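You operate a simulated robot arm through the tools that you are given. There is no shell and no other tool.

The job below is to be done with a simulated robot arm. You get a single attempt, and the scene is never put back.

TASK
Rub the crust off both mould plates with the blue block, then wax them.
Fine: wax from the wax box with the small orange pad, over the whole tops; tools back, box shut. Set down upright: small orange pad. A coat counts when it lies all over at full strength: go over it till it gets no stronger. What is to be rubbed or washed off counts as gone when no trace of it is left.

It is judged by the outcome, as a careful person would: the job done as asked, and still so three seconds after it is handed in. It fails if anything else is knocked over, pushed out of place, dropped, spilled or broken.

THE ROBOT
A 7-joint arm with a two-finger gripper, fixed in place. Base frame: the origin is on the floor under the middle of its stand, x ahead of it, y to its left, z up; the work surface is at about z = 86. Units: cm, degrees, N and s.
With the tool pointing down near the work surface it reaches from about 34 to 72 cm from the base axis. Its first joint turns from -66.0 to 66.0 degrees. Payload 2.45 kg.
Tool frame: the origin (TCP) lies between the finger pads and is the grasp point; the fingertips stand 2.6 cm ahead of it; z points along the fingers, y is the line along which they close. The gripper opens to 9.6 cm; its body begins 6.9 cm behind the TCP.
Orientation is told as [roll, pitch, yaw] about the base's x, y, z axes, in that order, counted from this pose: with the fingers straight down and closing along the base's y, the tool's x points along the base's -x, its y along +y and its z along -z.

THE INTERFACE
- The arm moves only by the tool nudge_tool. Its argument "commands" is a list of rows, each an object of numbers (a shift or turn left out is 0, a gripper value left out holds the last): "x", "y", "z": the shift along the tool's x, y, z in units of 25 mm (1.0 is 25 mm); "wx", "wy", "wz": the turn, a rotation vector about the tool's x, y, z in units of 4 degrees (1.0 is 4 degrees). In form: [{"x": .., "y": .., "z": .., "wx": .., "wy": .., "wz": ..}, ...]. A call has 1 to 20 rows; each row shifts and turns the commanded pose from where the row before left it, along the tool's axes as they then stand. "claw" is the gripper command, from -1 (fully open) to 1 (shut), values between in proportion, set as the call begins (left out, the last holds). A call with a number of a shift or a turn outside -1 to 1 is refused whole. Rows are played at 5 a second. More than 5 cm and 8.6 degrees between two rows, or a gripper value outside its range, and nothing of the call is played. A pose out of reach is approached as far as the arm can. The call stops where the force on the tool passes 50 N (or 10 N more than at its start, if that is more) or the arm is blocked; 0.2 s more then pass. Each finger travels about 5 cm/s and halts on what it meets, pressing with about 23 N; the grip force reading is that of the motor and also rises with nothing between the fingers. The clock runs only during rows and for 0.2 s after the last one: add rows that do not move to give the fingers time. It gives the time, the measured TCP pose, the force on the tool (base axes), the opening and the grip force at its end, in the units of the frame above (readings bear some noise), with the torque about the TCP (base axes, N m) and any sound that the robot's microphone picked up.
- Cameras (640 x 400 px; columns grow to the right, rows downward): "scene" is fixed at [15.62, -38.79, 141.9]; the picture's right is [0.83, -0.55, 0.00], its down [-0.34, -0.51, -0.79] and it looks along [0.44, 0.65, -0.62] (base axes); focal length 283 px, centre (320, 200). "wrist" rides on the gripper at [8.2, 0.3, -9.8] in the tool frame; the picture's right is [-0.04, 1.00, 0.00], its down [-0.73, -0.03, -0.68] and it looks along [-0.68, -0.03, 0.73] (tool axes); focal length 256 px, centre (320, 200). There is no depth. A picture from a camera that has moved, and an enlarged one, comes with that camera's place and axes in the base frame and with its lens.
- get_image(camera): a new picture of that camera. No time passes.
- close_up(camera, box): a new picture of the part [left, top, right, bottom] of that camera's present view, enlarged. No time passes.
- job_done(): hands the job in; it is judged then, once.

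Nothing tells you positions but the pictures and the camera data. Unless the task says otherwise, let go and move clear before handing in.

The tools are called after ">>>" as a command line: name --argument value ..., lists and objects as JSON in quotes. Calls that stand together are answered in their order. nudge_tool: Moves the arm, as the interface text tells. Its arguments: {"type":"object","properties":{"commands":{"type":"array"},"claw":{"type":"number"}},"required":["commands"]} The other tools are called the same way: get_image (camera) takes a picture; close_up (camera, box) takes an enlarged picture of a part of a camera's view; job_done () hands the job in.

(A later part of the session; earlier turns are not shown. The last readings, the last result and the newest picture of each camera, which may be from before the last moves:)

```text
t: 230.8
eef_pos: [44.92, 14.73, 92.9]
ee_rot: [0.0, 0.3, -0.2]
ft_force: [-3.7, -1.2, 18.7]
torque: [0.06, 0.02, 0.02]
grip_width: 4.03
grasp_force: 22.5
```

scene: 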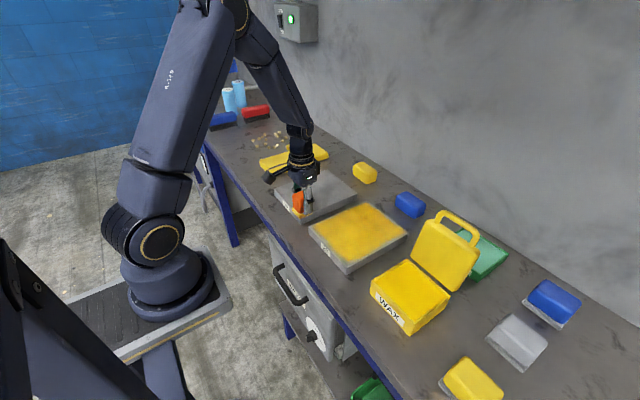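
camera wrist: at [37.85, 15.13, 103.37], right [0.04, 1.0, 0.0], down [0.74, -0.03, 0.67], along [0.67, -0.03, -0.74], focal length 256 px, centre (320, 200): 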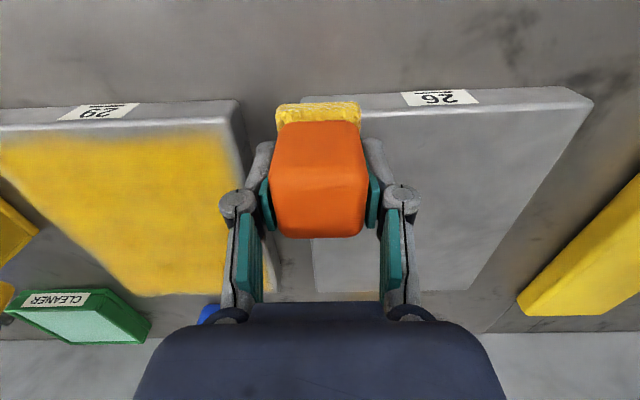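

>>> nudge_tool --commands '[{"y": -0.2}, {"y": 0.65}, {"y": 0.65}, {"y": 0.65}, {"y": 0.65}, {"y": 0.65}, {"y": 0.65}, {"y": 0.65}, {"y": 0.65}, {"y": 0.2}, {}]'

>>> close_up --camera "scene" --box '[262, 155, 372, 230]'

>>> get_image --camera "wrist"

```text
t: 233.2
eef_pos: [44.89, 27.71, 92.89]
ee_rot: [0.0, 0.3, -0.2]
ft_force: [0.1, -12.0, 30.7]
torque: [-0.38, -0.1, -0.06]
grip_width: 4.02
grasp_force: 22.9
```

```text
5.33 times, centred on (317, 192) of scene
camera zoom: at [15.58, -38.85, 141.89], right [0.83, -0.55, 0.0], down [-0.34, -0.51, -0.79], along [0.44, 0.65, -0.62], focal length 1510 px, centre (336, 240)
```

zoom: 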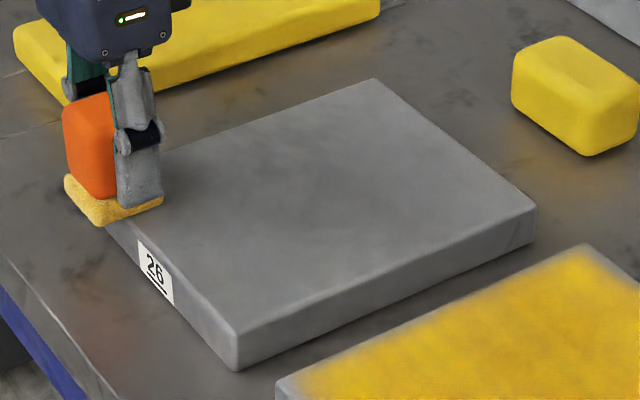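

```text
taken
camera wrist: at [36.85, 28.02, 102.95], right [0.04, 1.0, 0.0], down [0.74, -0.03, 0.68], along [0.67, -0.03, -0.74], focal length 256 px, centre (320, 200)
```

wrist: 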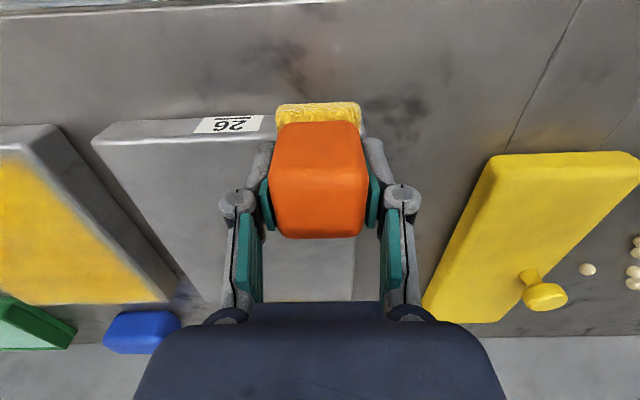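

No wax came off with the pad hanging over the edge this far. Testing the same sweep at x≈46.3 with the pad mostly on the plate.

>>> nudge_tool --commands '[{"z": -0.02}, {"x": -0.56, "y": -0.2}, {"y": -0.6}, {"y": -0.6}, {"y": -0.6}, {"y": -0.6}, {}]'

>>> close_up --camera "scene" --box '[262, 155, 372, 230]'

>>> get_image --camera "wrist"

```text
t: 234.8
eef_pos: [46.23, 21.16, 92.77]
ee_rot: [0.0, 0.2, -0.1]
ft_force: [1.8, 10.1, 23.1]
torque: [0.37, -0.02, -0.01]
grip_width: 4.04
grasp_force: 22.7
```

```text
5.33 times, centred on (317, 192) of scene
camera zoom: at [15.59, -38.78, 141.91], right [0.83, -0.55, 0.0], down [-0.34, -0.51, -0.79], along [0.44, 0.65, -0.62], focal length 1510 px, centre (336, 240)
```

zoom: 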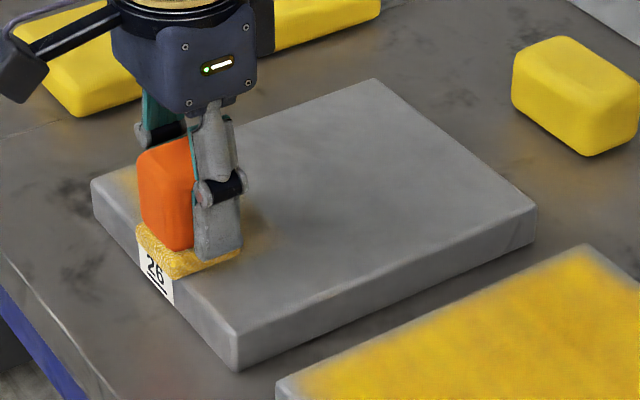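

```text
taken
camera wrist: at [38.14, 21.45, 102.94], right [0.04, 1.0, 0.0], down [0.74, -0.03, 0.68], along [0.68, -0.03, -0.74], focal length 256 px, centre (320, 200)
```

wrist: 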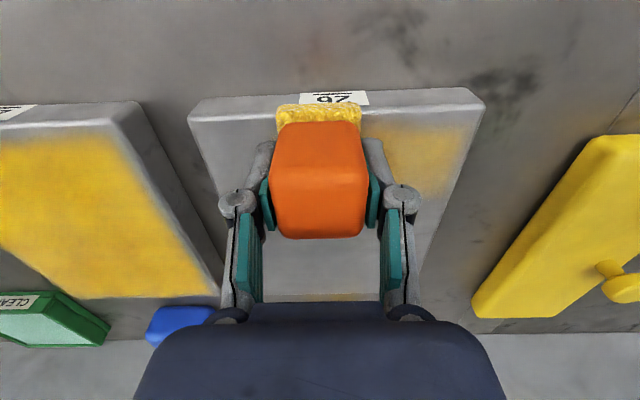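

Wax does come off here, so how far the pad overhangs matters. Trying x≈45.5 for the rest of this sweep to see how close to the edge the coat can get.

>>> nudge_tool --commands '[{"x": 0.28}, {"y": -0.6}, {"y": -0.6}, {"y": -0.6}, {"y": -0.6}, {"y": -0.25}, {}]'

>>> nudge_tool --commands '[{"z": -0.6}, {"z": -0.8}, {"x": -0.8, "z": -0.6}, {"x": -0.8}, {"x": -0.8}, {}]'

>>> close_up --camera "scene" --box '[262, 155, 372, 230]'

>>> get_image --camera "wrist"

```text
t: 236.4
eef_pos: [45.53, 14.54, 92.92]
ee_rot: [-0.1, 0.4, -0.1]
ft_force: [0.4, 7.3, 13.7]
torque: [0.31, -0.14, 0.04]
grip_width: 4.01
grasp_force: 22.9
```

```text
t: 237.8
eef_pos: [51.48, 14.59, 97.79]
ee_rot: [-0.1, 0.4, -0.2]
ft_force: [0.2, 0.1, -1.8]
torque: [0.0, -0.04, 0.01]
grip_width: 4.0
grasp_force: 22.8
```

```text
5.33 times, centred on (317, 192) of scene
camera zoom: at [15.62, -38.79, 141.9], right [0.83, -0.55, 0.0], down [-0.34, -0.51, -0.79], along [0.44, 0.65, -0.62], focal length 1510 px, centre (336, 240)
```

zoom: 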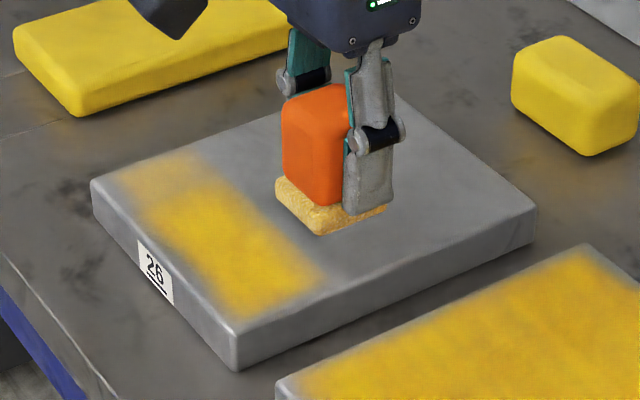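

```text
taken
camera wrist: at [43.5, 14.97, 107.92], right [0.04, 1.0, 0.0], down [0.74, -0.03, 0.67], along [0.67, -0.03, -0.74], focal length 256 px, centre (320, 200)
```

wrist: 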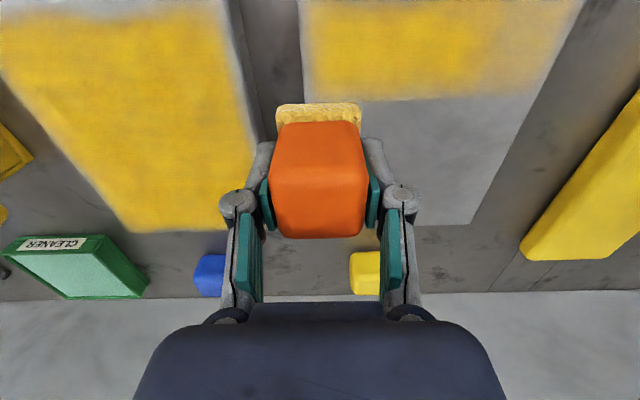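

Position matters: at x≥45.5 the pad lays wax properly, and the thin visible rim seems inherent. Continuing the serpentine over plate two.

>>> nudge_tool --commands '[{"x": 0.76}, {"z": 0.8}, {"z": 0.8}, {"z": 0.33}, {}]'

>>> nudge_tool --commands '[{"z": 0.04}, {}]'

```text
t: 239.0
eef_pos: [49.6, 14.66, 92.94]
ee_rot: [-0.1, 0.3, -0.2]
ft_force: [0.8, -0.7, 0.1]
torque: [0.0, 0.03, 0.0]
grip_width: 4.03
grasp_force: 23.3
```

```text
t: 239.6
eef_pos: [49.76, 14.54, 92.87]
ee_rot: [-0.2, 0.3, -0.1]
ft_force: [0.0, 0.6, -0.3]
torque: [0.05, -0.05, 0.01]
grip_width: 4.01
grasp_force: 23.0
```

>>> nudge_tool --commands '[{"z": 0.05}, {}]'

```text
t: 240.2
eef_pos: [49.68, 14.57, 92.95]
ee_rot: [-0.2, 0.3, -0.1]
ft_force: [-5.8, 0.3, 19.1]
torque: [0.02, 0.22, 0.05]
grip_width: 4.0
grasp_force: 23.3
```

>>> nudge_tool --commands '[{"y": 0.64}, {"y": 0.64}, {"y": 0.64}, {"y": 0.64}, {"y": 0.64}, {"y": 0.64}, {"y": 0.64}, {"y": 0.64}, {"z": -0.02}, {"x": -0.65}, {"x": -0.65}, {"y": -0.64}, {"y": -0.64}, {"y": -0.64}, {"y": -0.64}, {"y": -0.64}, {"y": -0.64}, {"y": -0.64}, {"y": -0.64}, {}]'

>>> close_up --camera "scene" --box '[262, 155, 372, 230]'

```text
t: 244.4
eef_pos: [52.97, 14.54, 92.86]
ee_rot: [-0.2, 0.4, -0.1]
ft_force: [1.1, 8.3, 23.1]
torque: [0.46, -0.1, -0.02]
grip_width: 4.02
grasp_force: 23.2
```

```text
5.33 times, centred on (317, 192) of scene
camera zoom: at [15.58, -38.78, 141.91], right [0.83, -0.55, 0.0], down [-0.34, -0.51, -0.79], along [0.44, 0.65, -0.62], focal length 1510 px, centre (336, 240)
```

zoom: 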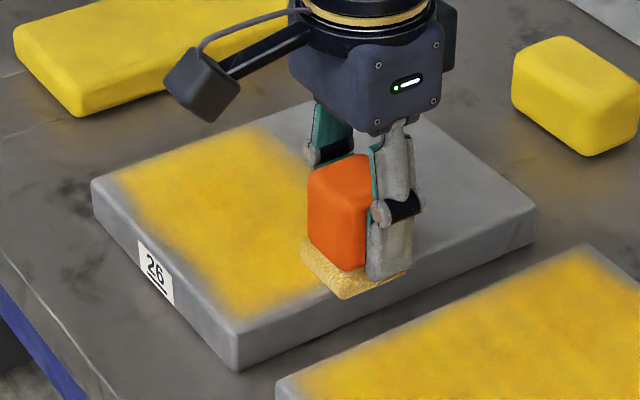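

Working well. Continuing the serpentine further out.

>>> nudge_tool --commands '[{"x": -0.65}, {"x": -0.65}, {"y": 0.64}, {"y": 0.64}, {"y": 0.64}, {"y": 0.64}, {"y": 0.64}, {"y": 0.64}, {"y": 0.64}, {"y": 0.64}, {}]'

>>> nudge_tool --commands '[{"z": -0.01}, {"x": -0.65}, {"x": -0.65}, {"y": -0.64}, {"y": -0.64}, {"y": -0.64}, {"y": -0.64}, {"y": -0.64}, {"y": -0.64}, {"y": -0.64}, {"y": -0.64}, {}]'

>>> close_up --camera "scene" --box '[262, 155, 372, 230]'

```text
t: 246.8
eef_pos: [56.2, 27.31, 92.89]
ee_rot: [-0.1, 0.2, 0.0]
ft_force: [0.4, -8.0, 26.7]
torque: [-0.29, -0.03, 0.01]
grip_width: 4.05
grasp_force: 23.1
```

```text
t: 249.4
eef_pos: [59.37, 14.47, 92.91]
ee_rot: [0.0, 0.2, -0.1]
ft_force: [2.1, 8.8, 22.3]
torque: [0.48, -0.13, 0.0]
grip_width: 4.03
grasp_force: 23.1
```

```text
5.33 times, centred on (317, 192) of scene
camera zoom: at [15.58, -38.78, 141.91], right [0.83, -0.55, 0.0], down [-0.34, -0.51, -0.79], along [0.44, 0.65, -0.62], focal length 1510 px, centre (336, 240)
```

zoom: 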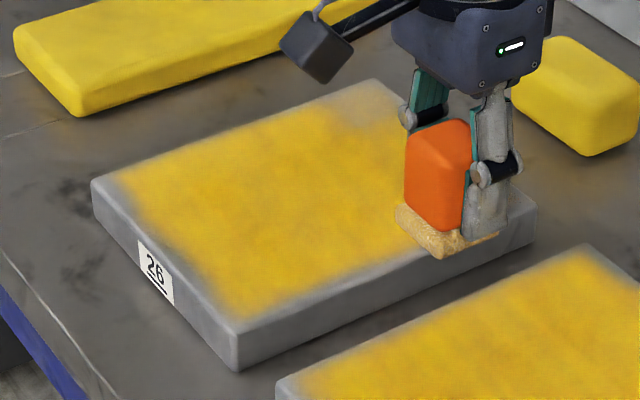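

>>> nudge_tool --commands '[{"x": -0.65}, {"x": -0.6}, {"y": 0.64}, {"y": 0.64}, {"y": 0.64}, {"y": 0.64}, {"y": 0.64}, {"y": 0.64}, {"y": 0.64}, {"y": 0.64}, {}]'

>>> nudge_tool --commands '[{"z": -0.01}, {"y": -0.64}, {"y": -0.64}, {"y": -0.64}, {"y": -0.64}, {"y": -0.64}, {"y": -0.64}, {"y": -0.64}, {"y": -0.64}, {}]'

>>> close_up --camera "scene" --box '[262, 155, 372, 230]'

>>> get_image --camera "wrist"

```text
t: 251.8
eef_pos: [62.51, 27.43, 93.02]
ee_rot: [0.0, 0.4, -0.1]
ft_force: [-1.7, -7.6, 22.9]
torque: [-0.25, -0.05, 0.0]
grip_width: 4.04
grasp_force: 23.2
```

```text
t: 254.0
eef_pos: [62.42, 14.58, 92.81]
ee_rot: [-0.1, 0.3, -0.1]
ft_force: [-0.2, 7.7, 19.9]
torque: [0.37, -0.08, -0.01]
grip_width: 4.05
grasp_force: 22.8
```

```text
5.33 times, centred on (317, 192) of scene
camera zoom: at [15.58, -38.78, 141.91], right [0.83, -0.55, 0.0], down [-0.34, -0.51, -0.79], along [0.44, 0.65, -0.62], focal length 1510 px, centre (336, 240)
```

zoom: 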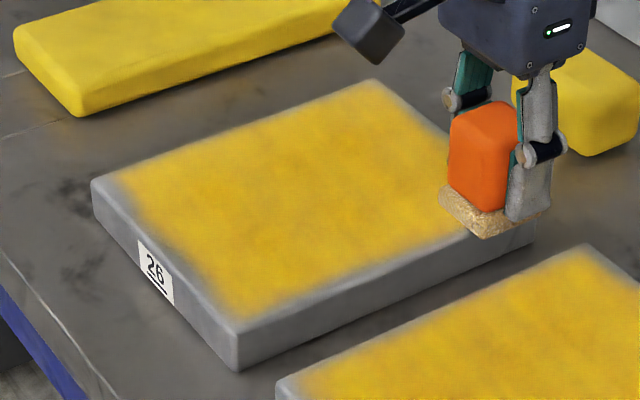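

```text
taken
camera wrist: at [54.42, 14.88, 102.96], right [0.04, 1.0, 0.0], down [0.74, -0.03, 0.68], along [0.67, -0.03, -0.74], focal length 256 px, centre (320, 200)
```

wrist: 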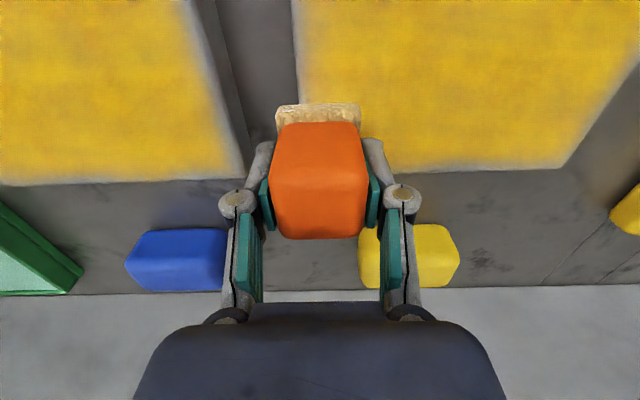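

Both plates are now covered; the sole has gone pale, showing its charge is nearly used. Reloading for a second coat on this plate.

>>> nudge_tool --commands '[{"z": -0.8}, {"z": -0.8}, {"z": -0.9}, {"x": 0.92, "y": -0.99}, {"x": 0.92, "y": -0.99}, {"x": 0.92, "y": -0.99}, {"x": 0.92, "y": -0.99}, {"x": 0.92, "y": -0.99}, {"y": -0.99}, {"y": -0.99}, {"y": -0.99}, {"y": -0.99}, {"y": -0.99}, {"y": -0.99}, {"y": -0.99}, {"y": -0.99}, {"y": -0.99}, {}]'

>>> close_up --camera "scene" --box '[262, 155, 422, 275]'

>>> nudge_tool --commands '[{"z": 0.8}, {"z": 0.8}, {"z": 0.1}, {}]'

```text
t: 257.8
eef_pos: [51.09, -20.25, 98.97]
ee_rot: [0.0, 0.4, -0.1]
ft_force: [0.1, -0.2, -0.7]
torque: [0.03, 0.0, -0.04]
grip_width: 3.99
grasp_force: 23.0
```

```text
3.33 times, centred on (342, 215) of scene
camera zoom: at [15.62, -38.79, 141.9], right [0.83, -0.55, 0.0], down [-0.34, -0.51, -0.79], along [0.44, 0.65, -0.62], focal length 944 px, centre (247, 150)
```

zoom: 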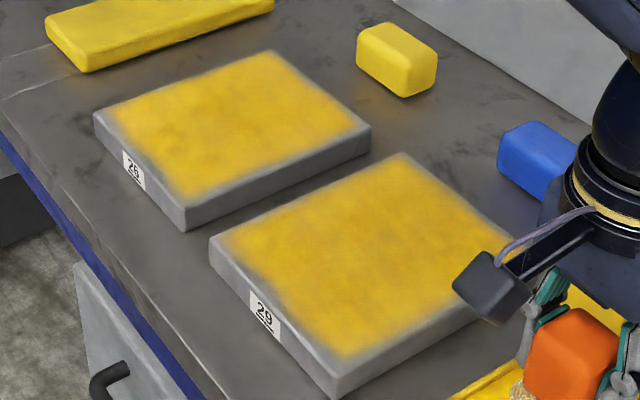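

```text
t: 258.8
eef_pos: [51.04, -20.16, 94.79]
ee_rot: [-0.1, 0.4, -0.1]
ft_force: [-0.9, 0.4, 0.1]
torque: [0.01, 0.04, 0.01]
grip_width: 4.0
grasp_force: 22.8
```

>>> nudge_tool --commands '[{"z": 0.06}, {"z": 0.05}, {}]'

>>> nudge_tool --commands '[{"z": 0.03}, {}]'

```text
t: 259.6
eef_pos: [50.9, -20.27, 94.52]
ee_rot: [-0.1, 0.4, -0.2]
ft_force: [0.1, 0.4, -1.1]
torque: [0.01, -0.01, 0.03]
grip_width: 3.98
grasp_force: 22.9
```

```text
t: 260.2
eef_pos: [51.04, -20.11, 94.52]
ee_rot: [-0.1, 0.4, -0.2]
ft_force: [-3.1, 0.1, 5.9]
torque: [0.07, -0.07, 0.02]
grip_width: 4.02
grasp_force: 23.0
```

>>> nudge_tool --commands '[{"z": 0.03}, {"y": 0.4}, {"y": -0.4}, {"y": -0.4}, {"y": 0.4}, {"x": 0.3}, {"x": -0.3}, {"x": -0.3}, {"x": 0.3}, {}, {"z": -0.5}, {"z": -0.8}, {"z": -0.8}, {"z": -0.8}, {}]'

>>> nudge_tool --commands '[{"x": 0.134, "y": 0.993}, {"x": 0.134, "y": 0.993}, {"x": 0.134, "y": 0.993}, {"x": 0.134, "y": 0.993}, {"x": 0.134, "y": 0.993}, {"x": 0.134, "y": 0.993}, {"x": 0.134, "y": 0.993}, {"x": 0.134, "y": 0.993}, {"x": 0.134, "y": 0.993}, {"x": 0.134, "y": 0.993}, {"x": 0.134, "y": 0.993}, {"x": 0.134, "y": 0.993}, {"x": 0.134, "y": 0.993}, {"x": 0.134, "y": 0.993}, {}, {"z": 0.83}, {"z": 0.83}, {"z": 0.83}, {"z": 0.83}, {}]'

>>> nudge_tool --commands '[{"z": 0.1}, {"z": 0.05}, {}]'

```text
t: 263.4
eef_pos: [51.04, -20.03, 101.88]
ee_rot: [-0.1, 0.3, -0.2]
ft_force: [-0.7, -0.1, -0.5]
torque: [-0.03, 0.01, 0.01]
grip_width: 4.01
grasp_force: 22.5
```

```text
t: 267.6
eef_pos: [46.3, 14.42, 93.41]
ee_rot: [-0.1, 0.5, -0.1]
ft_force: [-0.5, -0.8, -0.6]
torque: [-0.02, -0.02, 0.0]
grip_width: 3.99
grasp_force: 23.1
```

```text
t: 268.4
eef_pos: [46.42, 14.46, 93.0]
ee_rot: [-0.1, 0.5, -0.1]
ft_force: [0.7, -0.3, -0.6]
torque: [-0.02, 0.03, -0.02]
grip_width: 4.0
grasp_force: 23.0
```

>>> nudge_tool --commands '[{"z": 0.04}, {"z": 0.03}, {}]'

```text
t: 269.2
eef_pos: [46.28, 14.65, 92.93]
ee_rot: [-0.2, 0.3, -0.2]
ft_force: [-2.4, -3.5, 14.1]
torque: [0.02, -0.04, 0.04]
grip_width: 4.01
grasp_force: 22.8
```

>>> nudge_tool --commands '[{"z": 0.01}, {"y": 0.64}, {"y": 0.64}, {"y": 0.64}, {"y": 0.64}, {"y": 0.64}, {"y": 0.64}, {"y": 0.64}, {"y": 0.64}, {"z": -0.02}, {"x": -0.7}, {"x": -0.7}, {"y": -0.64}, {"y": -0.64}, {"y": -0.64}, {"y": -0.64}, {"y": -0.64}, {"y": -0.64}, {"y": -0.64}, {"y": -0.64}]'

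>>> nudge_tool --commands '[{"x": -0.65}, {"x": -0.65}, {"y": 0.64}, {"y": 0.64}, {"y": 0.64}, {"y": 0.64}, {"y": 0.64}, {"y": 0.64}, {"y": 0.64}, {"y": 0.64}, {}]'

>>> close_up --camera "scene" --box '[262, 155, 372, 230]'

```text
t: 273.4
eef_pos: [50.12, 14.71, 92.86]
ee_rot: [0.3, -0.1, -0.1]
ft_force: [-0.4, 19.5, 43.7]
torque: [0.74, 0.32, -0.13]
grip_width: 4.04
grasp_force: 22.7
```

```text
t: 273.8
eef_pos: [50.22, 14.64, 92.85]
ee_rot: [0.0, 0.5, 0.0]
ft_force: [-2.3, -0.6, 11.7]
torque: [-0.01, -0.15, 0.01]
grip_width: 4.05
grasp_force: 23.4
stopped in row 1: the force on the tool passed its limit at 68 N (the readings are from after the stop); the commanded pose is now the measured one
```

```text
5.33 times, centred on (317, 192) of scene
camera zoom: at [15.59, -38.8, 141.91], right [0.83, -0.55, 0.0], down [-0.34, -0.51, -0.79], along [0.44, 0.65, -0.62], focal length 1510 px, centre (336, 240)
```

zoom: 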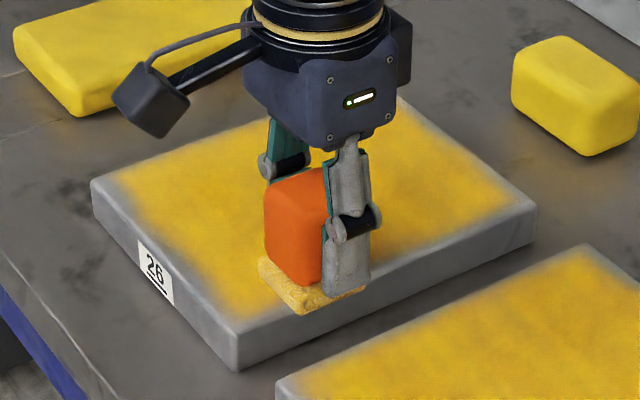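

>>> nudge_tool --commands '[{"x": -0.6}, {"x": -0.6}, {"y": 0.64}, {"y": 0.64}, {"y": 0.64}, {"y": 0.64}, {"y": 0.64}, {"y": 0.64}, {"y": 0.64}, {"y": 0.64}, {}]'

>>> nudge_tool --commands '[{"z": -0.01}, {"x": -0.65}, {"x": -0.65}, {"y": -0.64}, {"y": -0.64}, {"y": -0.64}, {"y": -0.64}, {"y": -0.64}, {"y": -0.64}, {"y": -0.64}, {"y": -0.64}, {}]'

>>> close_up --camera "scene" --box '[262, 155, 372, 230]'

```text
t: 276.2
eef_pos: [53.26, 27.65, 92.89]
ee_rot: [0.1, 0.5, 0.3]
ft_force: [-0.3, -7.5, 26.5]
torque: [-0.32, -0.27, -0.05]
grip_width: 4.01
grasp_force: 23.0
```

```text
t: 278.8
eef_pos: [56.48, 14.72, 92.82]
ee_rot: [0.2, 0.4, 0.1]
ft_force: [1.1, 12.6, 30.0]
torque: [0.46, -0.06, -0.03]
grip_width: 4.02
grasp_force: 23.0
```

```text
5.33 times, centred on (317, 192) of scene
camera zoom: at [15.57, -38.77, 141.92], right [0.83, -0.55, 0.0], down [-0.34, -0.51, -0.79], along [0.44, 0.65, -0.62], focal length 1510 px, centre (336, 240)
```

zoom: 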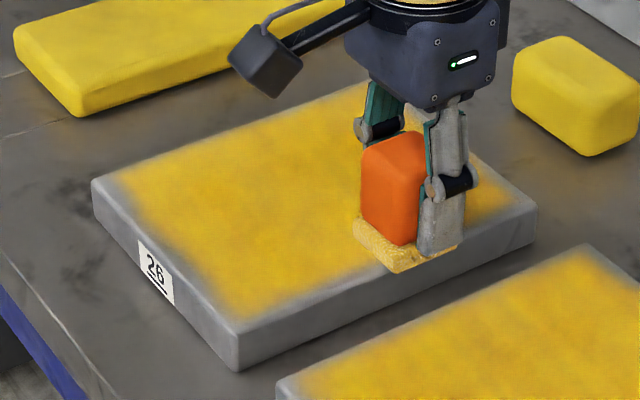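

>>> nudge_tool --commands '[{"z": -0.015}, {"x": -0.65}, {"x": -0.65}, {"y": 0.64}, {"y": 0.64}, {"y": 0.64}, {"y": 0.64}, {"y": 0.64}, {"y": 0.64}, {"y": 0.64}, {"y": 0.64}, {}]'

>>> nudge_tool --commands '[{"x": -0.6}, {"x": -0.55}, {"y": -0.64}, {"y": -0.64}, {"y": -0.64}, {"y": -0.64}, {"y": -0.64}, {"y": -0.64}, {"y": -0.64}, {"y": -0.64}, {}]'

>>> close_up --camera "scene" --box '[262, 155, 372, 230]'

>>> get_image --camera "wrist"

```text
t: 281.4
eef_pos: [59.86, 27.63, 92.84]
ee_rot: [0.1, 0.6, 0.1]
ft_force: [-0.5, -8.6, 26.1]
torque: [-0.31, -0.12, 0.0]
grip_width: 4.03
grasp_force: 22.8
```

```text
t: 283.8
eef_pos: [62.62, 14.62, 92.91]
ee_rot: [0.1, 0.3, 0.2]
ft_force: [0.2, 11.9, 29.2]
torque: [0.48, 0.1, -0.01]
grip_width: 4.01
grasp_force: 23.2
```

```text
5.33 times, centred on (317, 192) of scene
camera zoom: at [15.56, -38.77, 141.92], right [0.83, -0.55, 0.0], down [-0.34, -0.51, -0.79], along [0.44, 0.65, -0.62], focal length 1510 px, centre (336, 240)
```

zoom: 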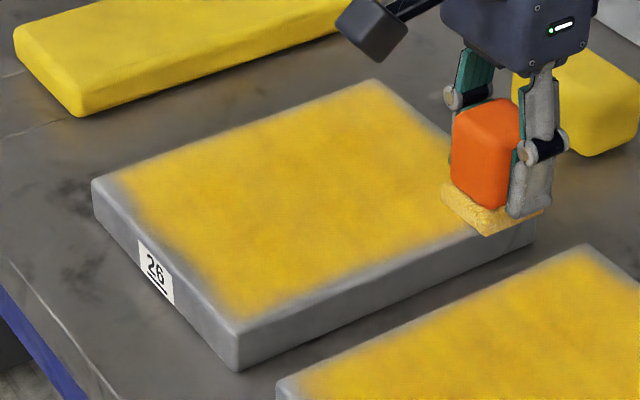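

```text
taken
camera wrist: at [54.64, 14.98, 102.94], right [0.04, 1.0, 0.0], down [0.74, -0.03, 0.68], along [0.68, -0.02, -0.74], focal length 256 px, centre (320, 200)
```

wrist: 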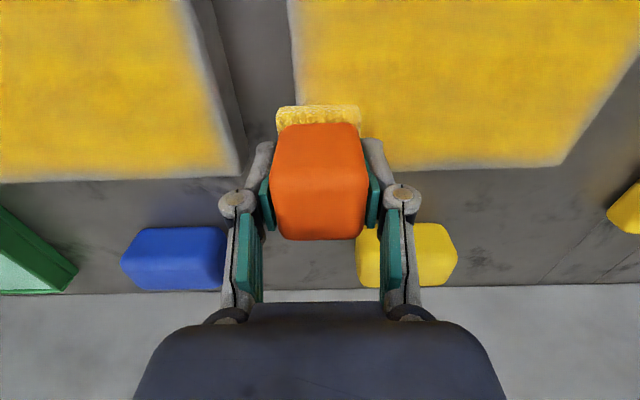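

The pad kept most of its wax on that pass, meaning plate two is near saturated. I'll now use the remaining charge for a third pass on plate one.

>>> nudge_tool --commands '[{"z": -0.9}, {"y": -0.99}, {"y": -0.99}, {"y": -0.99}, {}, {"z": 0.75}, {"z": 0.1}, {}]'

>>> nudge_tool --commands '[{"z": 0.04}, {}]'

```text
t: 285.6
eef_pos: [62.62, 7.31, 92.89]
ee_rot: [0.0, 0.6, 0.1]
ft_force: [-1.7, -1.9, 4.5]
torque: [-0.05, -0.05, -0.04]
grip_width: 4.01
grasp_force: 22.8
```

```text
t: 286.2
eef_pos: [62.6, 7.26, 92.81]
ee_rot: [0.0, 0.4, 0.1]
ft_force: [-5.7, -3.3, 20.6]
torque: [-0.15, -0.04, -0.02]
grip_width: 4.03
grasp_force: 23.2
```

>>> nudge_tool --commands '[{"y": -0.66}, {"y": -0.66}, {"y": -0.66}, {"y": -0.66}, {"y": -0.66}, {"y": -0.66}, {"y": -0.66}, {"y": -0.66}, {"z": -0.02}, {"x": 0.65}, {"x": 0.65}, {"y": 0.66}, {"y": 0.66}, {"y": 0.66}, {"y": 0.66}, {"y": 0.66}, {"y": 0.66}, {"y": 0.66}, {"y": 0.66}, {}]'

>>> close_up --camera "scene" --box '[305, 195, 415, 275]'

>>> get_image --camera "wrist"

```text
t: 290.4
eef_pos: [59.37, 7.27, 92.9]
ee_rot: [0.0, 0.4, 0.1]
ft_force: [-1.4, -10.5, 28.8]
torque: [-0.34, -0.17, 0.0]
grip_width: 4.03
grasp_force: 23.2
```

```text
5.00 times, centred on (360, 235) of scene
camera zoom: at [15.56, -38.82, 141.9], right [0.83, -0.55, 0.0], down [-0.34, -0.51, -0.79], along [0.44, 0.65, -0.62], focal length 1415 px, centre (120, 25)
```

zoom: 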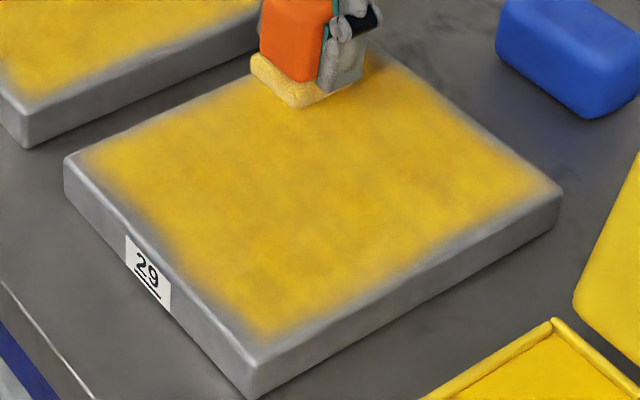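

```text
taken
camera wrist: at [51.38, 7.53, 102.98], right [0.04, 1.0, 0.0], down [0.74, -0.03, 0.67], along [0.67, -0.03, -0.74], focal length 256 px, centre (320, 200)
```

wrist: 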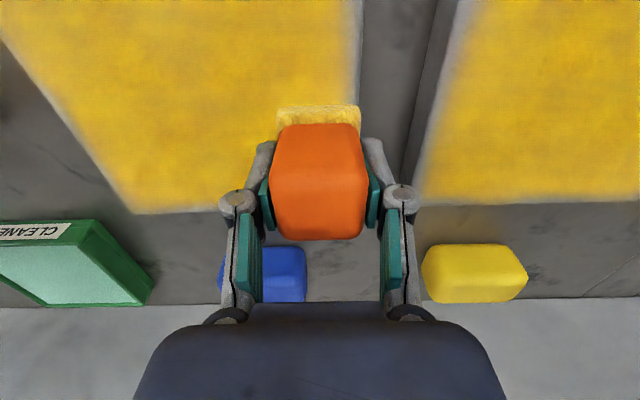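

>>> nudge_tool --commands '[{"z": -0.015}, {"x": 0.65}, {"x": 0.65}, {"y": -0.66}, {"y": -0.66}, {"y": -0.66}, {"y": -0.66}, {"y": -0.66}, {"y": -0.66}, {"y": -0.66}, {"y": -0.66}, {}]'

>>> nudge_tool --commands '[{"z": -0.01}, {"x": 0.65}, {"x": 0.65}, {"y": 0.66}, {"y": 0.66}, {"y": 0.66}, {"y": 0.66}, {"y": 0.66}, {"y": 0.66}, {"y": 0.66}, {"y": 0.66}, {}]'

>>> nudge_tool --commands '[{"z": -0.01}, {"x": 0.65}, {"x": 0.65}, {"y": -0.66}, {"y": -0.66}, {"y": -0.66}, {"y": -0.66}, {"y": -0.66}, {"y": -0.66}, {"y": -0.66}, {"y": -0.66}, {}]'

>>> close_up --camera "scene" --box '[305, 195, 415, 275]'

```text
t: 293.0
eef_pos: [56.2, -6.15, 92.88]
ee_rot: [0.0, 0.6, 0.1]
ft_force: [0.3, 0.3, 1.4]
torque: [0.02, -0.03, 0.03]
grip_width: 3.99
grasp_force: 22.8
```

```text
t: 295.6
eef_pos: [52.81, 7.31, 92.9]
ee_rot: [0.0, 0.6, 0.1]
ft_force: [0.1, 0.4, -1.2]
torque: [0.03, -0.02, 0.0]
grip_width: 4.02
grasp_force: 23.1
```

```text
t: 298.2
eef_pos: [49.74, -6.11, 93.06]
ee_rot: [0.0, 0.6, 0.1]
ft_force: [0.2, 0.1, -1.3]
torque: [-0.03, 0.01, 0.02]
grip_width: 4.0
grasp_force: 22.9
```

```text
5.00 times, centred on (360, 235) of scene
camera zoom: at [15.62, -38.79, 141.9], right [0.83, -0.55, 0.0], down [-0.34, -0.51, -0.79], along [0.44, 0.65, -0.62], focal length 1415 px, centre (120, 25)
```

zoom: 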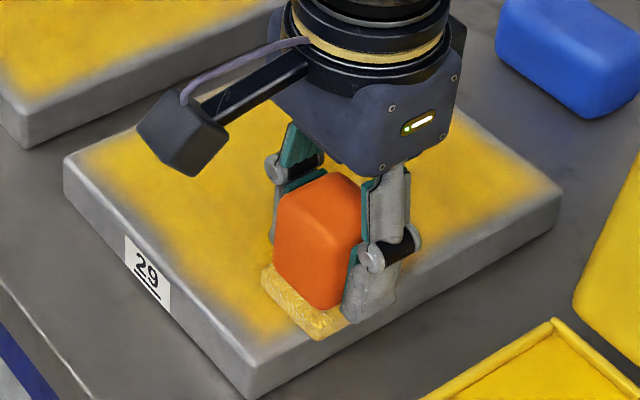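

Contact was lost on the last two sweeps; re-pressing and repeating them.

>>> nudge_tool --commands '[{"z": 0.05}, {}]'

>>> nudge_tool --commands '[{"z": 0.04}, {}]'

```text
t: 298.8
eef_pos: [49.77, -6.01, 92.94]
ee_rot: [0.0, 0.6, 0.1]
ft_force: [0.2, -0.4, 3.1]
torque: [-0.01, -0.09, -0.02]
grip_width: 3.99
grasp_force: 22.8
```

```text
t: 299.4
eef_pos: [49.74, -6.08, 92.93]
ee_rot: [0.0, 0.5, 0.2]
ft_force: [-5.0, -3.0, 24.6]
torque: [0.0, 0.08, 0.02]
grip_width: 4.0
grasp_force: 22.9
```

>>> nudge_tool --commands '[{"z": -0.01}, {"y": 0.66}, {"y": 0.66}, {"y": 0.66}, {"y": 0.66}, {"y": 0.66}, {"y": 0.66}, {"y": 0.66}, {"y": 0.66}, {"x": -0.5}, {"x": -0.5}, {"y": -0.66}, {"y": -0.66}, {"y": -0.66}, {"y": -0.66}, {"y": -0.66}, {"y": -0.66}, {"y": -0.66}, {"y": -0.66}, {}]'

>>> nudge_tool --commands '[{"x": -0.6}, {"x": -0.6}, {"y": 0.66}, {"y": 0.66}, {"y": 0.66}, {"y": 0.66}, {"y": 0.66}, {"y": 0.66}, {"y": 0.66}, {"y": 0.66}, {}]'

>>> close_up --camera "scene" --box '[305, 195, 415, 275]'

>>> get_image --camera "wrist"

```text
t: 301.5
eef_pos: [49.99, 7.24, 92.85]
ee_rot: [0.0, 1.2, 0.2]
ft_force: [-1.6, -1.4, 12.0]
torque: [-0.05, -0.15, -0.02]
grip_width: 4.01
grasp_force: 22.9
stopped in row 10: the force on the tool passed its limit at 60 N (the readings are from after the stop); the commanded pose is now the measured one
```

```text
t: 302.8
eef_pos: [53.02, 11.26, 92.89]
ee_rot: [-0.8, 1.2, 0.0]
ft_force: [-3.1, -4.1, 9.3]
torque: [-0.37, 0.0, 0.15]
grip_width: 4.03
grasp_force: 22.9
stopped in row 6: the force on the tool passed its limit at 57 N (the readings are from after the stop); the commanded pose is now the measured one
```

```text
5.00 times, centred on (360, 235) of scene
camera zoom: at [15.6, -38.8, 141.9], right [0.83, -0.55, 0.0], down [-0.34, -0.51, -0.79], along [0.44, 0.65, -0.62], focal length 1415 px, centre (120, 25)
```

zoom: 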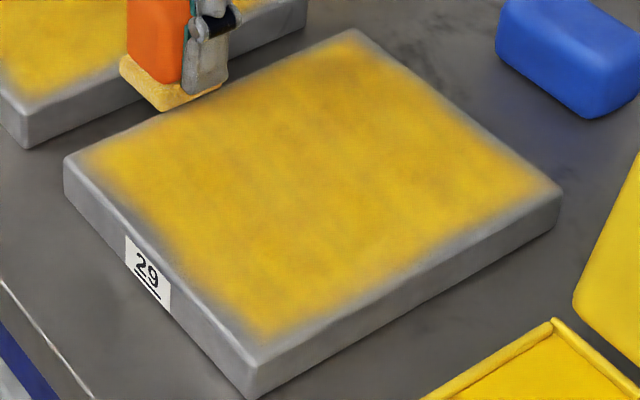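

```text
taken
camera wrist: at [45.14, 11.77, 103.06], right [0.04, 1.0, -0.01], down [0.75, -0.02, 0.66], along [0.66, -0.04, -0.75], focal length 256 px, centre (320, 200)
```

wrist: 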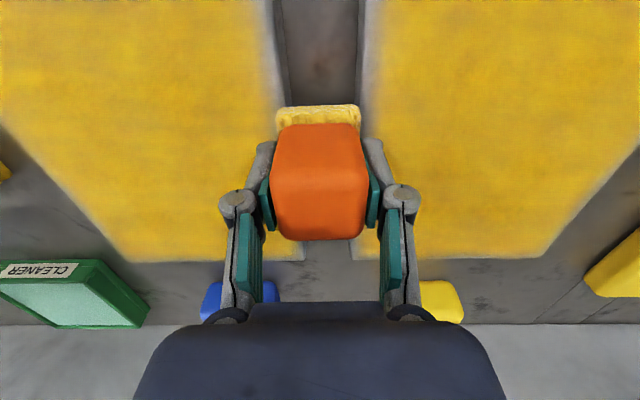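

That second sweep started from a stopped pose and ran off plate one's edge against plate two. I'll lift straight up and check whether anything moved.

>>> nudge_tool --commands '[{"z": -0.5}, {"z": -0.8}, {"z": -0.8}, {}]'

>>> close_up --camera "scene" --box '[262, 155, 372, 230]'

>>> close_up --camera "scene" --box '[240, 130, 440, 255]'

>>> get_image --camera "wrist"

```text
t: 303.8
eef_pos: [53.28, 11.44, 98.26]
ee_rot: [-0.7, 1.2, -0.1]
ft_force: [0.1, -0.2, 0.2]
torque: [-0.01, 0.0, 0.01]
grip_width: 3.99
grasp_force: 23.1
```

```text
5.33 times, centred on (317, 192) of scene
camera zoom: at [15.62, -38.79, 141.9], right [0.83, -0.55, 0.0], down [-0.34, -0.51, -0.79], along [0.44, 0.65, -0.62], focal length 1510 px, centre (336, 240)
```

zoom: 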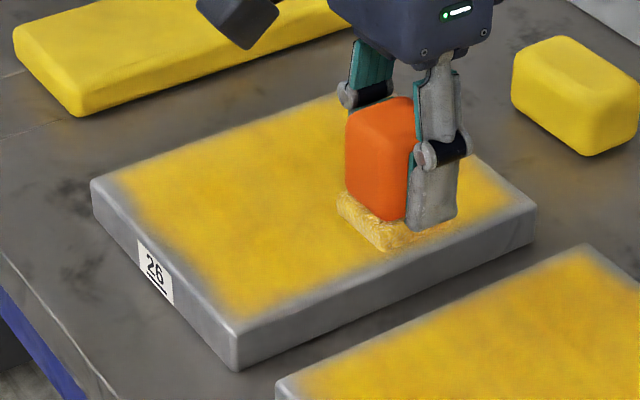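

```text
3.20 times, centred on (340, 192) of scene
camera zoom: at [15.62, -38.79, 141.9], right [0.83, -0.55, 0.0], down [-0.34, -0.51, -0.79], along [0.44, 0.65, -0.62], focal length 906 px, centre (256, 224)
```

zoom: 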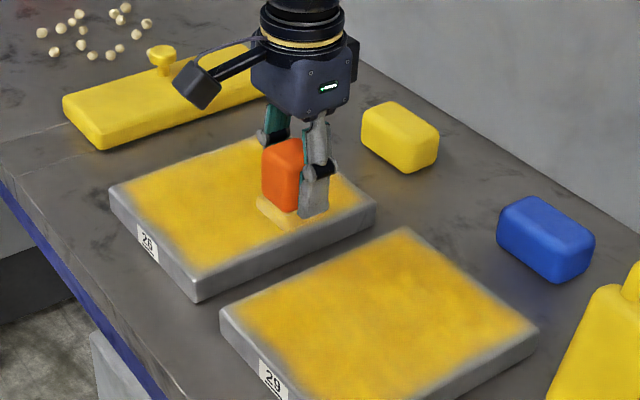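

```text
taken
camera wrist: at [45.32, 11.88, 108.31], right [0.04, 1.0, -0.01], down [0.75, -0.02, 0.66], along [0.66, -0.04, -0.75], focal length 256 px, centre (320, 200)
```

wrist: 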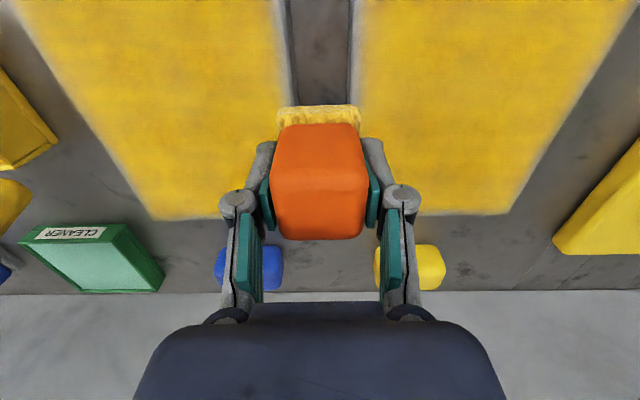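

Nothing moved: plate corners are where they were. I'll level the tool again and make the last few passes over plate one's middle and near part.

>>> nudge_tool --commands '[{"wy": -0.3, "wx": -0.175}, {"y": -0.89}, {"y": -0.89}, {"z": 0.8}, {"z": 0.8}, {"z": 0.4}, {}]'

>>> nudge_tool --commands '[{"z": 0.06}, {}]'

```text
t: 305.4
eef_pos: [53.2, 6.99, 93.05]
ee_rot: [-0.1, 0.1, -0.1]
ft_force: [0.4, 0.6, -1.5]
torque: [-0.01, 0.03, 0.0]
grip_width: 4.01
grasp_force: 23.0
```

```text
t: 305.9
eef_pos: [53.21, 7.07, 92.89]
ee_rot: [0.0, 0.0, -0.1]
ft_force: [-2.7, -0.3, 12.1]
torque: [0.06, 0.44, 0.01]
grip_width: 4.04
grasp_force: 22.8
```

>>> nudge_tool --commands '[{"z": 0.01}, {"y": -0.65}, {"y": -0.65}, {"y": -0.65}, {"y": -0.65}, {"y": -0.65}, {"y": -0.65}, {"y": -0.65}, {"y": -0.65}, {}]'

```text
t: 308.1
eef_pos: [53.12, -5.97, 92.97]
ee_rot: [0.0, 0.1, -0.1]
ft_force: [-0.6, 1.8, 3.7]
torque: [0.06, 0.08, -0.02]
grip_width: 4.02
grasp_force: 23.4
```

>>> nudge_tool --commands '[{"z": 0.03}, {"x": -0.6}, {"x": -0.6}, {"y": 0.65}, {"y": 0.65}, {"y": 0.65}, {"y": 0.65}, {"y": 0.65}, {"y": 0.65}, {"y": 0.65}, {"y": 0.65}, {}]'

>>> close_up --camera "scene" --box '[305, 195, 415, 275]'

>>> get_image --camera "wrist"

```text
t: 310.8
eef_pos: [55.96, 7.14, 92.92]
ee_rot: [0.0, -0.1, 0.0]
ft_force: [-1.4, -10.0, 28.2]
torque: [-0.32, 0.03, 0.02]
grip_width: 4.01
grasp_force: 23.1
```

```text
5.00 times, centred on (360, 235) of scene
camera zoom: at [15.57, -38.82, 141.9], right [0.83, -0.55, 0.0], down [-0.34, -0.51, -0.79], along [0.44, 0.65, -0.62], focal length 1415 px, centre (120, 25)
```

zoom: 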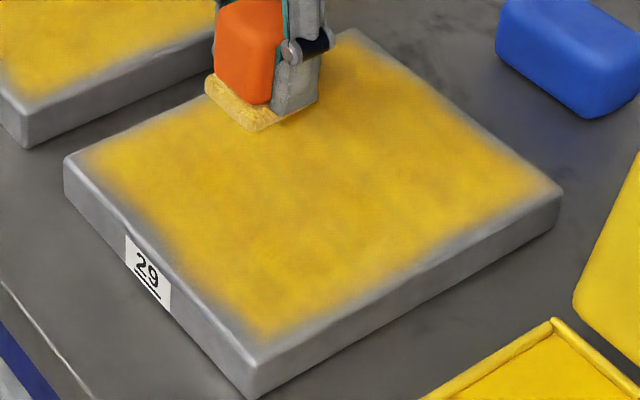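

```text
taken
camera wrist: at [47.93, 7.49, 102.91], right [0.04, 1.0, 0.0], down [0.73, -0.03, 0.68], along [0.68, -0.03, -0.73], focal length 256 px, centre (320, 200)
```

wrist: 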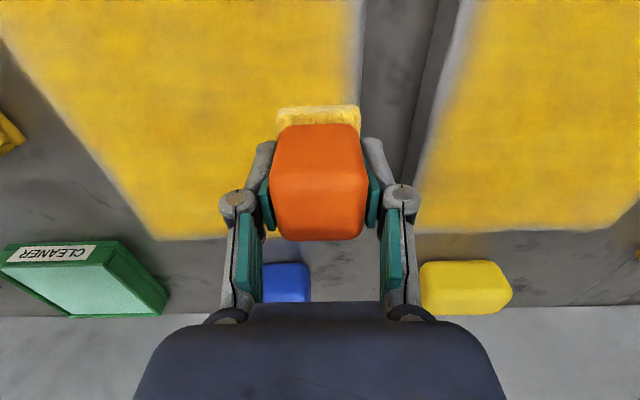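

>>> close_up --camera "scene" --box '[325, 210, 395, 260]'

>>> close_up --camera "scene" --box '[280, 172, 350, 222]'

```text
8.00 times, centred on (360, 235) of scene
camera zoom: at [15.57, -38.82, 141.9], right [0.83, -0.55, 0.0], down [-0.34, -0.51, -0.79], along [0.44, 0.65, -0.62], focal length 2264 px, centre (0, -80)
```

zoom: 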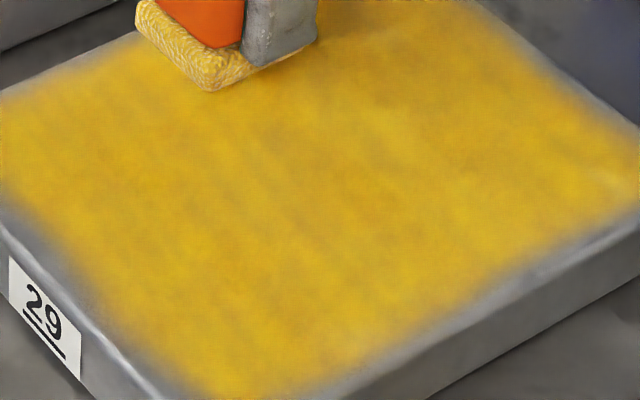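

```text
8.00 times, centred on (315, 197) of scene
camera zoom: at [15.57, -38.82, 141.9], right [0.83, -0.55, 0.0], down [-0.34, -0.51, -0.79], along [0.44, 0.65, -0.62], focal length 2264 px, centre (360, 224)
```

zoom: 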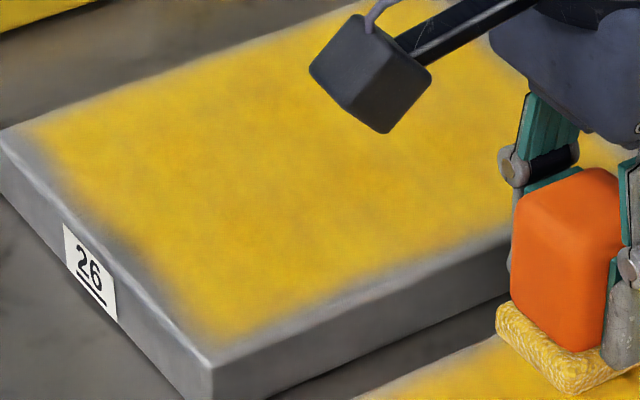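

Extra passes no longer change the colour, so the coat appears to be at full strength. One more pass over plate one's near edge for good measure.

>>> nudge_tool --commands '[{"z": -0.8}, {"x": 0.97}, {"x": 0.97}, {"x": 0.97}, {"x": 0.97}, {}, {"z": 0.6}, {"z": 0.12}, {}]'

>>> nudge_tool --commands '[{"z": 0.05}, {}]'

```text
t: 312.8
eef_pos: [46.53, 6.96, 93.03]
ee_rot: [0.0, -0.1, 0.0]
ft_force: [0.2, 0.1, -0.1]
torque: [0.02, -0.04, 0.01]
grip_width: 3.99
grasp_force: 23.0
```

```text
t: 313.4
eef_pos: [46.47, 6.98, 92.91]
ee_rot: [0.0, -0.1, -0.2]
ft_force: [-1.9, -0.9, 8.9]
torque: [-0.01, 0.02, 0.02]
grip_width: 4.03
grasp_force: 23.2
```

>>> nudge_tool --commands '[{"z": 0.02}, {"x": 0.3}, {"y": -0.65}, {"y": -0.65}, {"y": -0.65}, {"y": -0.65}, {"y": -0.65}, {"y": -0.65}, {"y": -0.65}, {"y": -0.65}, {}]'

>>> nudge_tool --commands '[{"z": -0.005}, {"x": -0.6}, {"x": -0.6}, {"y": 0.6}, {"y": 0.6}, {"y": 0.6}, {"y": 0.6}, {"y": 0.6}, {"y": 0.6}, {"y": 0.6}, {}]'

>>> close_up --camera "scene" --box '[305, 195, 415, 275]'

>>> get_image --camera "wrist"

```text
t: 315.3
eef_pos: [45.88, -3.03, 92.82]
ee_rot: [0.1, -0.1, 0.0]
ft_force: [-1.3, -1.2, 8.8]
torque: [-0.13, 0.19, -0.01]
grip_width: 4.01
grasp_force: 22.8
stopped in row 9: the force on the tool passed its limit at 52 N (the readings are from after the stop); the commanded pose is now the measured one
```

```text
t: 317.7
eef_pos: [48.74, 7.53, 92.87]
ee_rot: [0.1, -0.3, 0.0]
ft_force: [0.0, -2.3, 6.0]
torque: [-0.09, -0.04, 0.01]
grip_width: 4.01
grasp_force: 22.9
```

```text
5.00 times, centred on (360, 235) of scene
camera zoom: at [15.61, -38.8, 141.9], right [0.83, -0.55, 0.0], down [-0.34, -0.51, -0.79], along [0.44, 0.65, -0.62], focal length 1415 px, centre (120, 25)
```

zoom: 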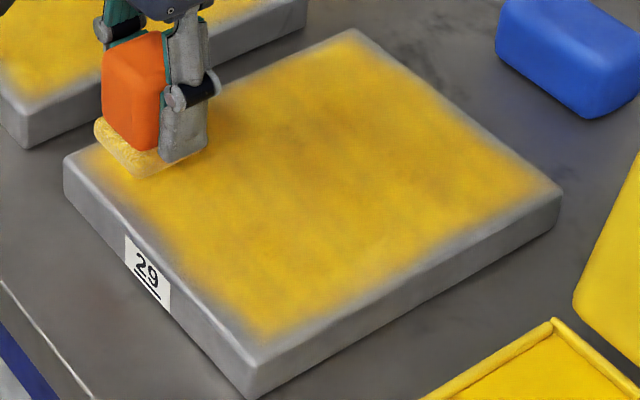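

```text
taken
camera wrist: at [40.69, 7.84, 102.91], right [0.04, 1.0, 0.0], down [0.73, -0.03, 0.68], along [0.68, -0.03, -0.73], focal length 256 px, centre (320, 200)
```

wrist: 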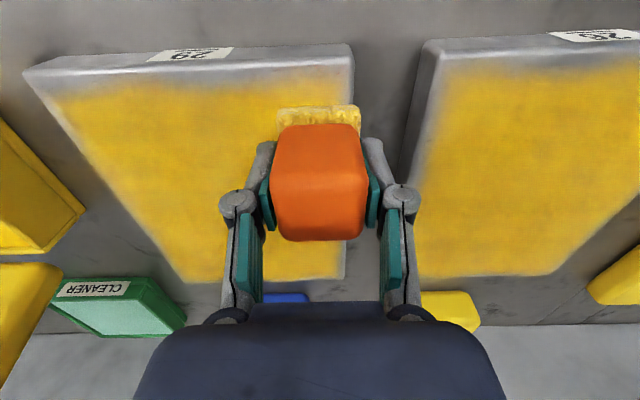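

Waxing is complete on both plates; extra passes change nothing. Now I'll set the pad down upright on the waxed plate temporarily so I can close the lid safely.

>>> nudge_tool --commands '[{"z": -0.8}, {"x": -0.83, "y": -0.74}, {"x": -0.83, "y": -0.74}, {"x": -0.83, "y": -0.74}, {}, {"z": 0.6}, {"z": 0.14}, {}]'

>>> nudge_tool --commands '[{"z": 0.04}, {}]'

```text
t: 319.5
eef_pos: [55.04, 1.84, 93.05]
ee_rot: [0.2, -0.1, 0.0]
ft_force: [-0.5, -0.3, -0.8]
torque: [0.0, -0.01, 0.0]
grip_width: 4.01
grasp_force: 22.7
```

```text
t: 320.1
eef_pos: [54.99, 1.94, 92.87]
ee_rot: [0.0, -0.2, -0.1]
ft_force: [-1.0, 0.2, -0.4]
torque: [-0.01, 0.05, 0.01]
grip_width: 4.01
grasp_force: 23.0
```

>>> nudge_tool --commands '[{"z": 0.025}, {}]'

```text
t: 320.7
eef_pos: [54.95, 1.81, 92.97]
ee_rot: [0.1, -0.2, 0.0]
ft_force: [-4.9, 0.9, 10.3]
torque: [-0.01, 0.2, -0.01]
grip_width: 4.02
grasp_force: 22.9
```

>>> nudge_tool --commands '[{"z": -0.015}, {}, {}, {}, {}]' --claw -0.6

>>> nudge_tool --commands '[{"z": -0.4}, {"z": -0.8}, {"z": -0.8}, {"z": -0.8}, {"z": -0.8}, {"z": -0.8}, {"z": -0.8}, {}]'

>>> get_image --camera "wrist"

>>> get_image --camera "scene"

```text
t: 321.9
eef_pos: [54.95, 1.81, 92.93]
ee_rot: [0.1, -0.2, 0.1]
ft_force: [0.7, -0.6, -0.4]
torque: [0.01, 0.02, 0.01]
grip_width: 7.64
grasp_force: 0.0
```

```text
t: 323.7
eef_pos: [54.93, 1.9, 105.84]
ee_rot: [0.1, -0.1, 0.0]
ft_force: [-0.5, 0.8, 0.3]
torque: [0.01, -0.03, -0.03]
grip_width: 7.68
grasp_force: 0.1
```

```text
taken
camera wrist: at [46.75, 2.23, 115.96], right [0.04, 1.0, 0.0], down [0.73, -0.03, 0.68], along [0.68, -0.03, -0.73], focal length 256 px, centre (320, 200)
```

wrist: 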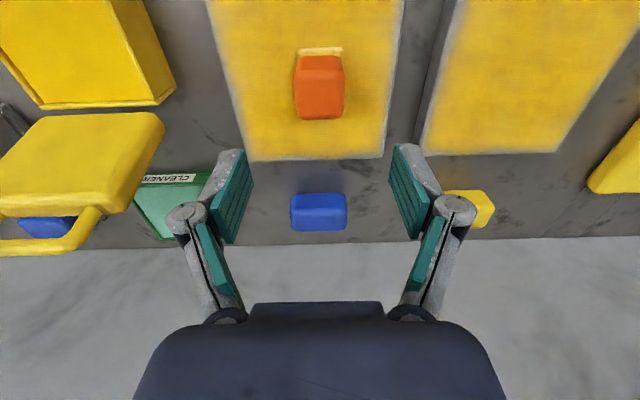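

```text
taken
```

scene: 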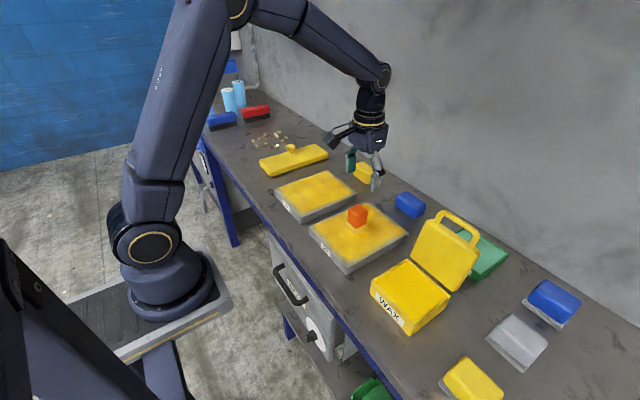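

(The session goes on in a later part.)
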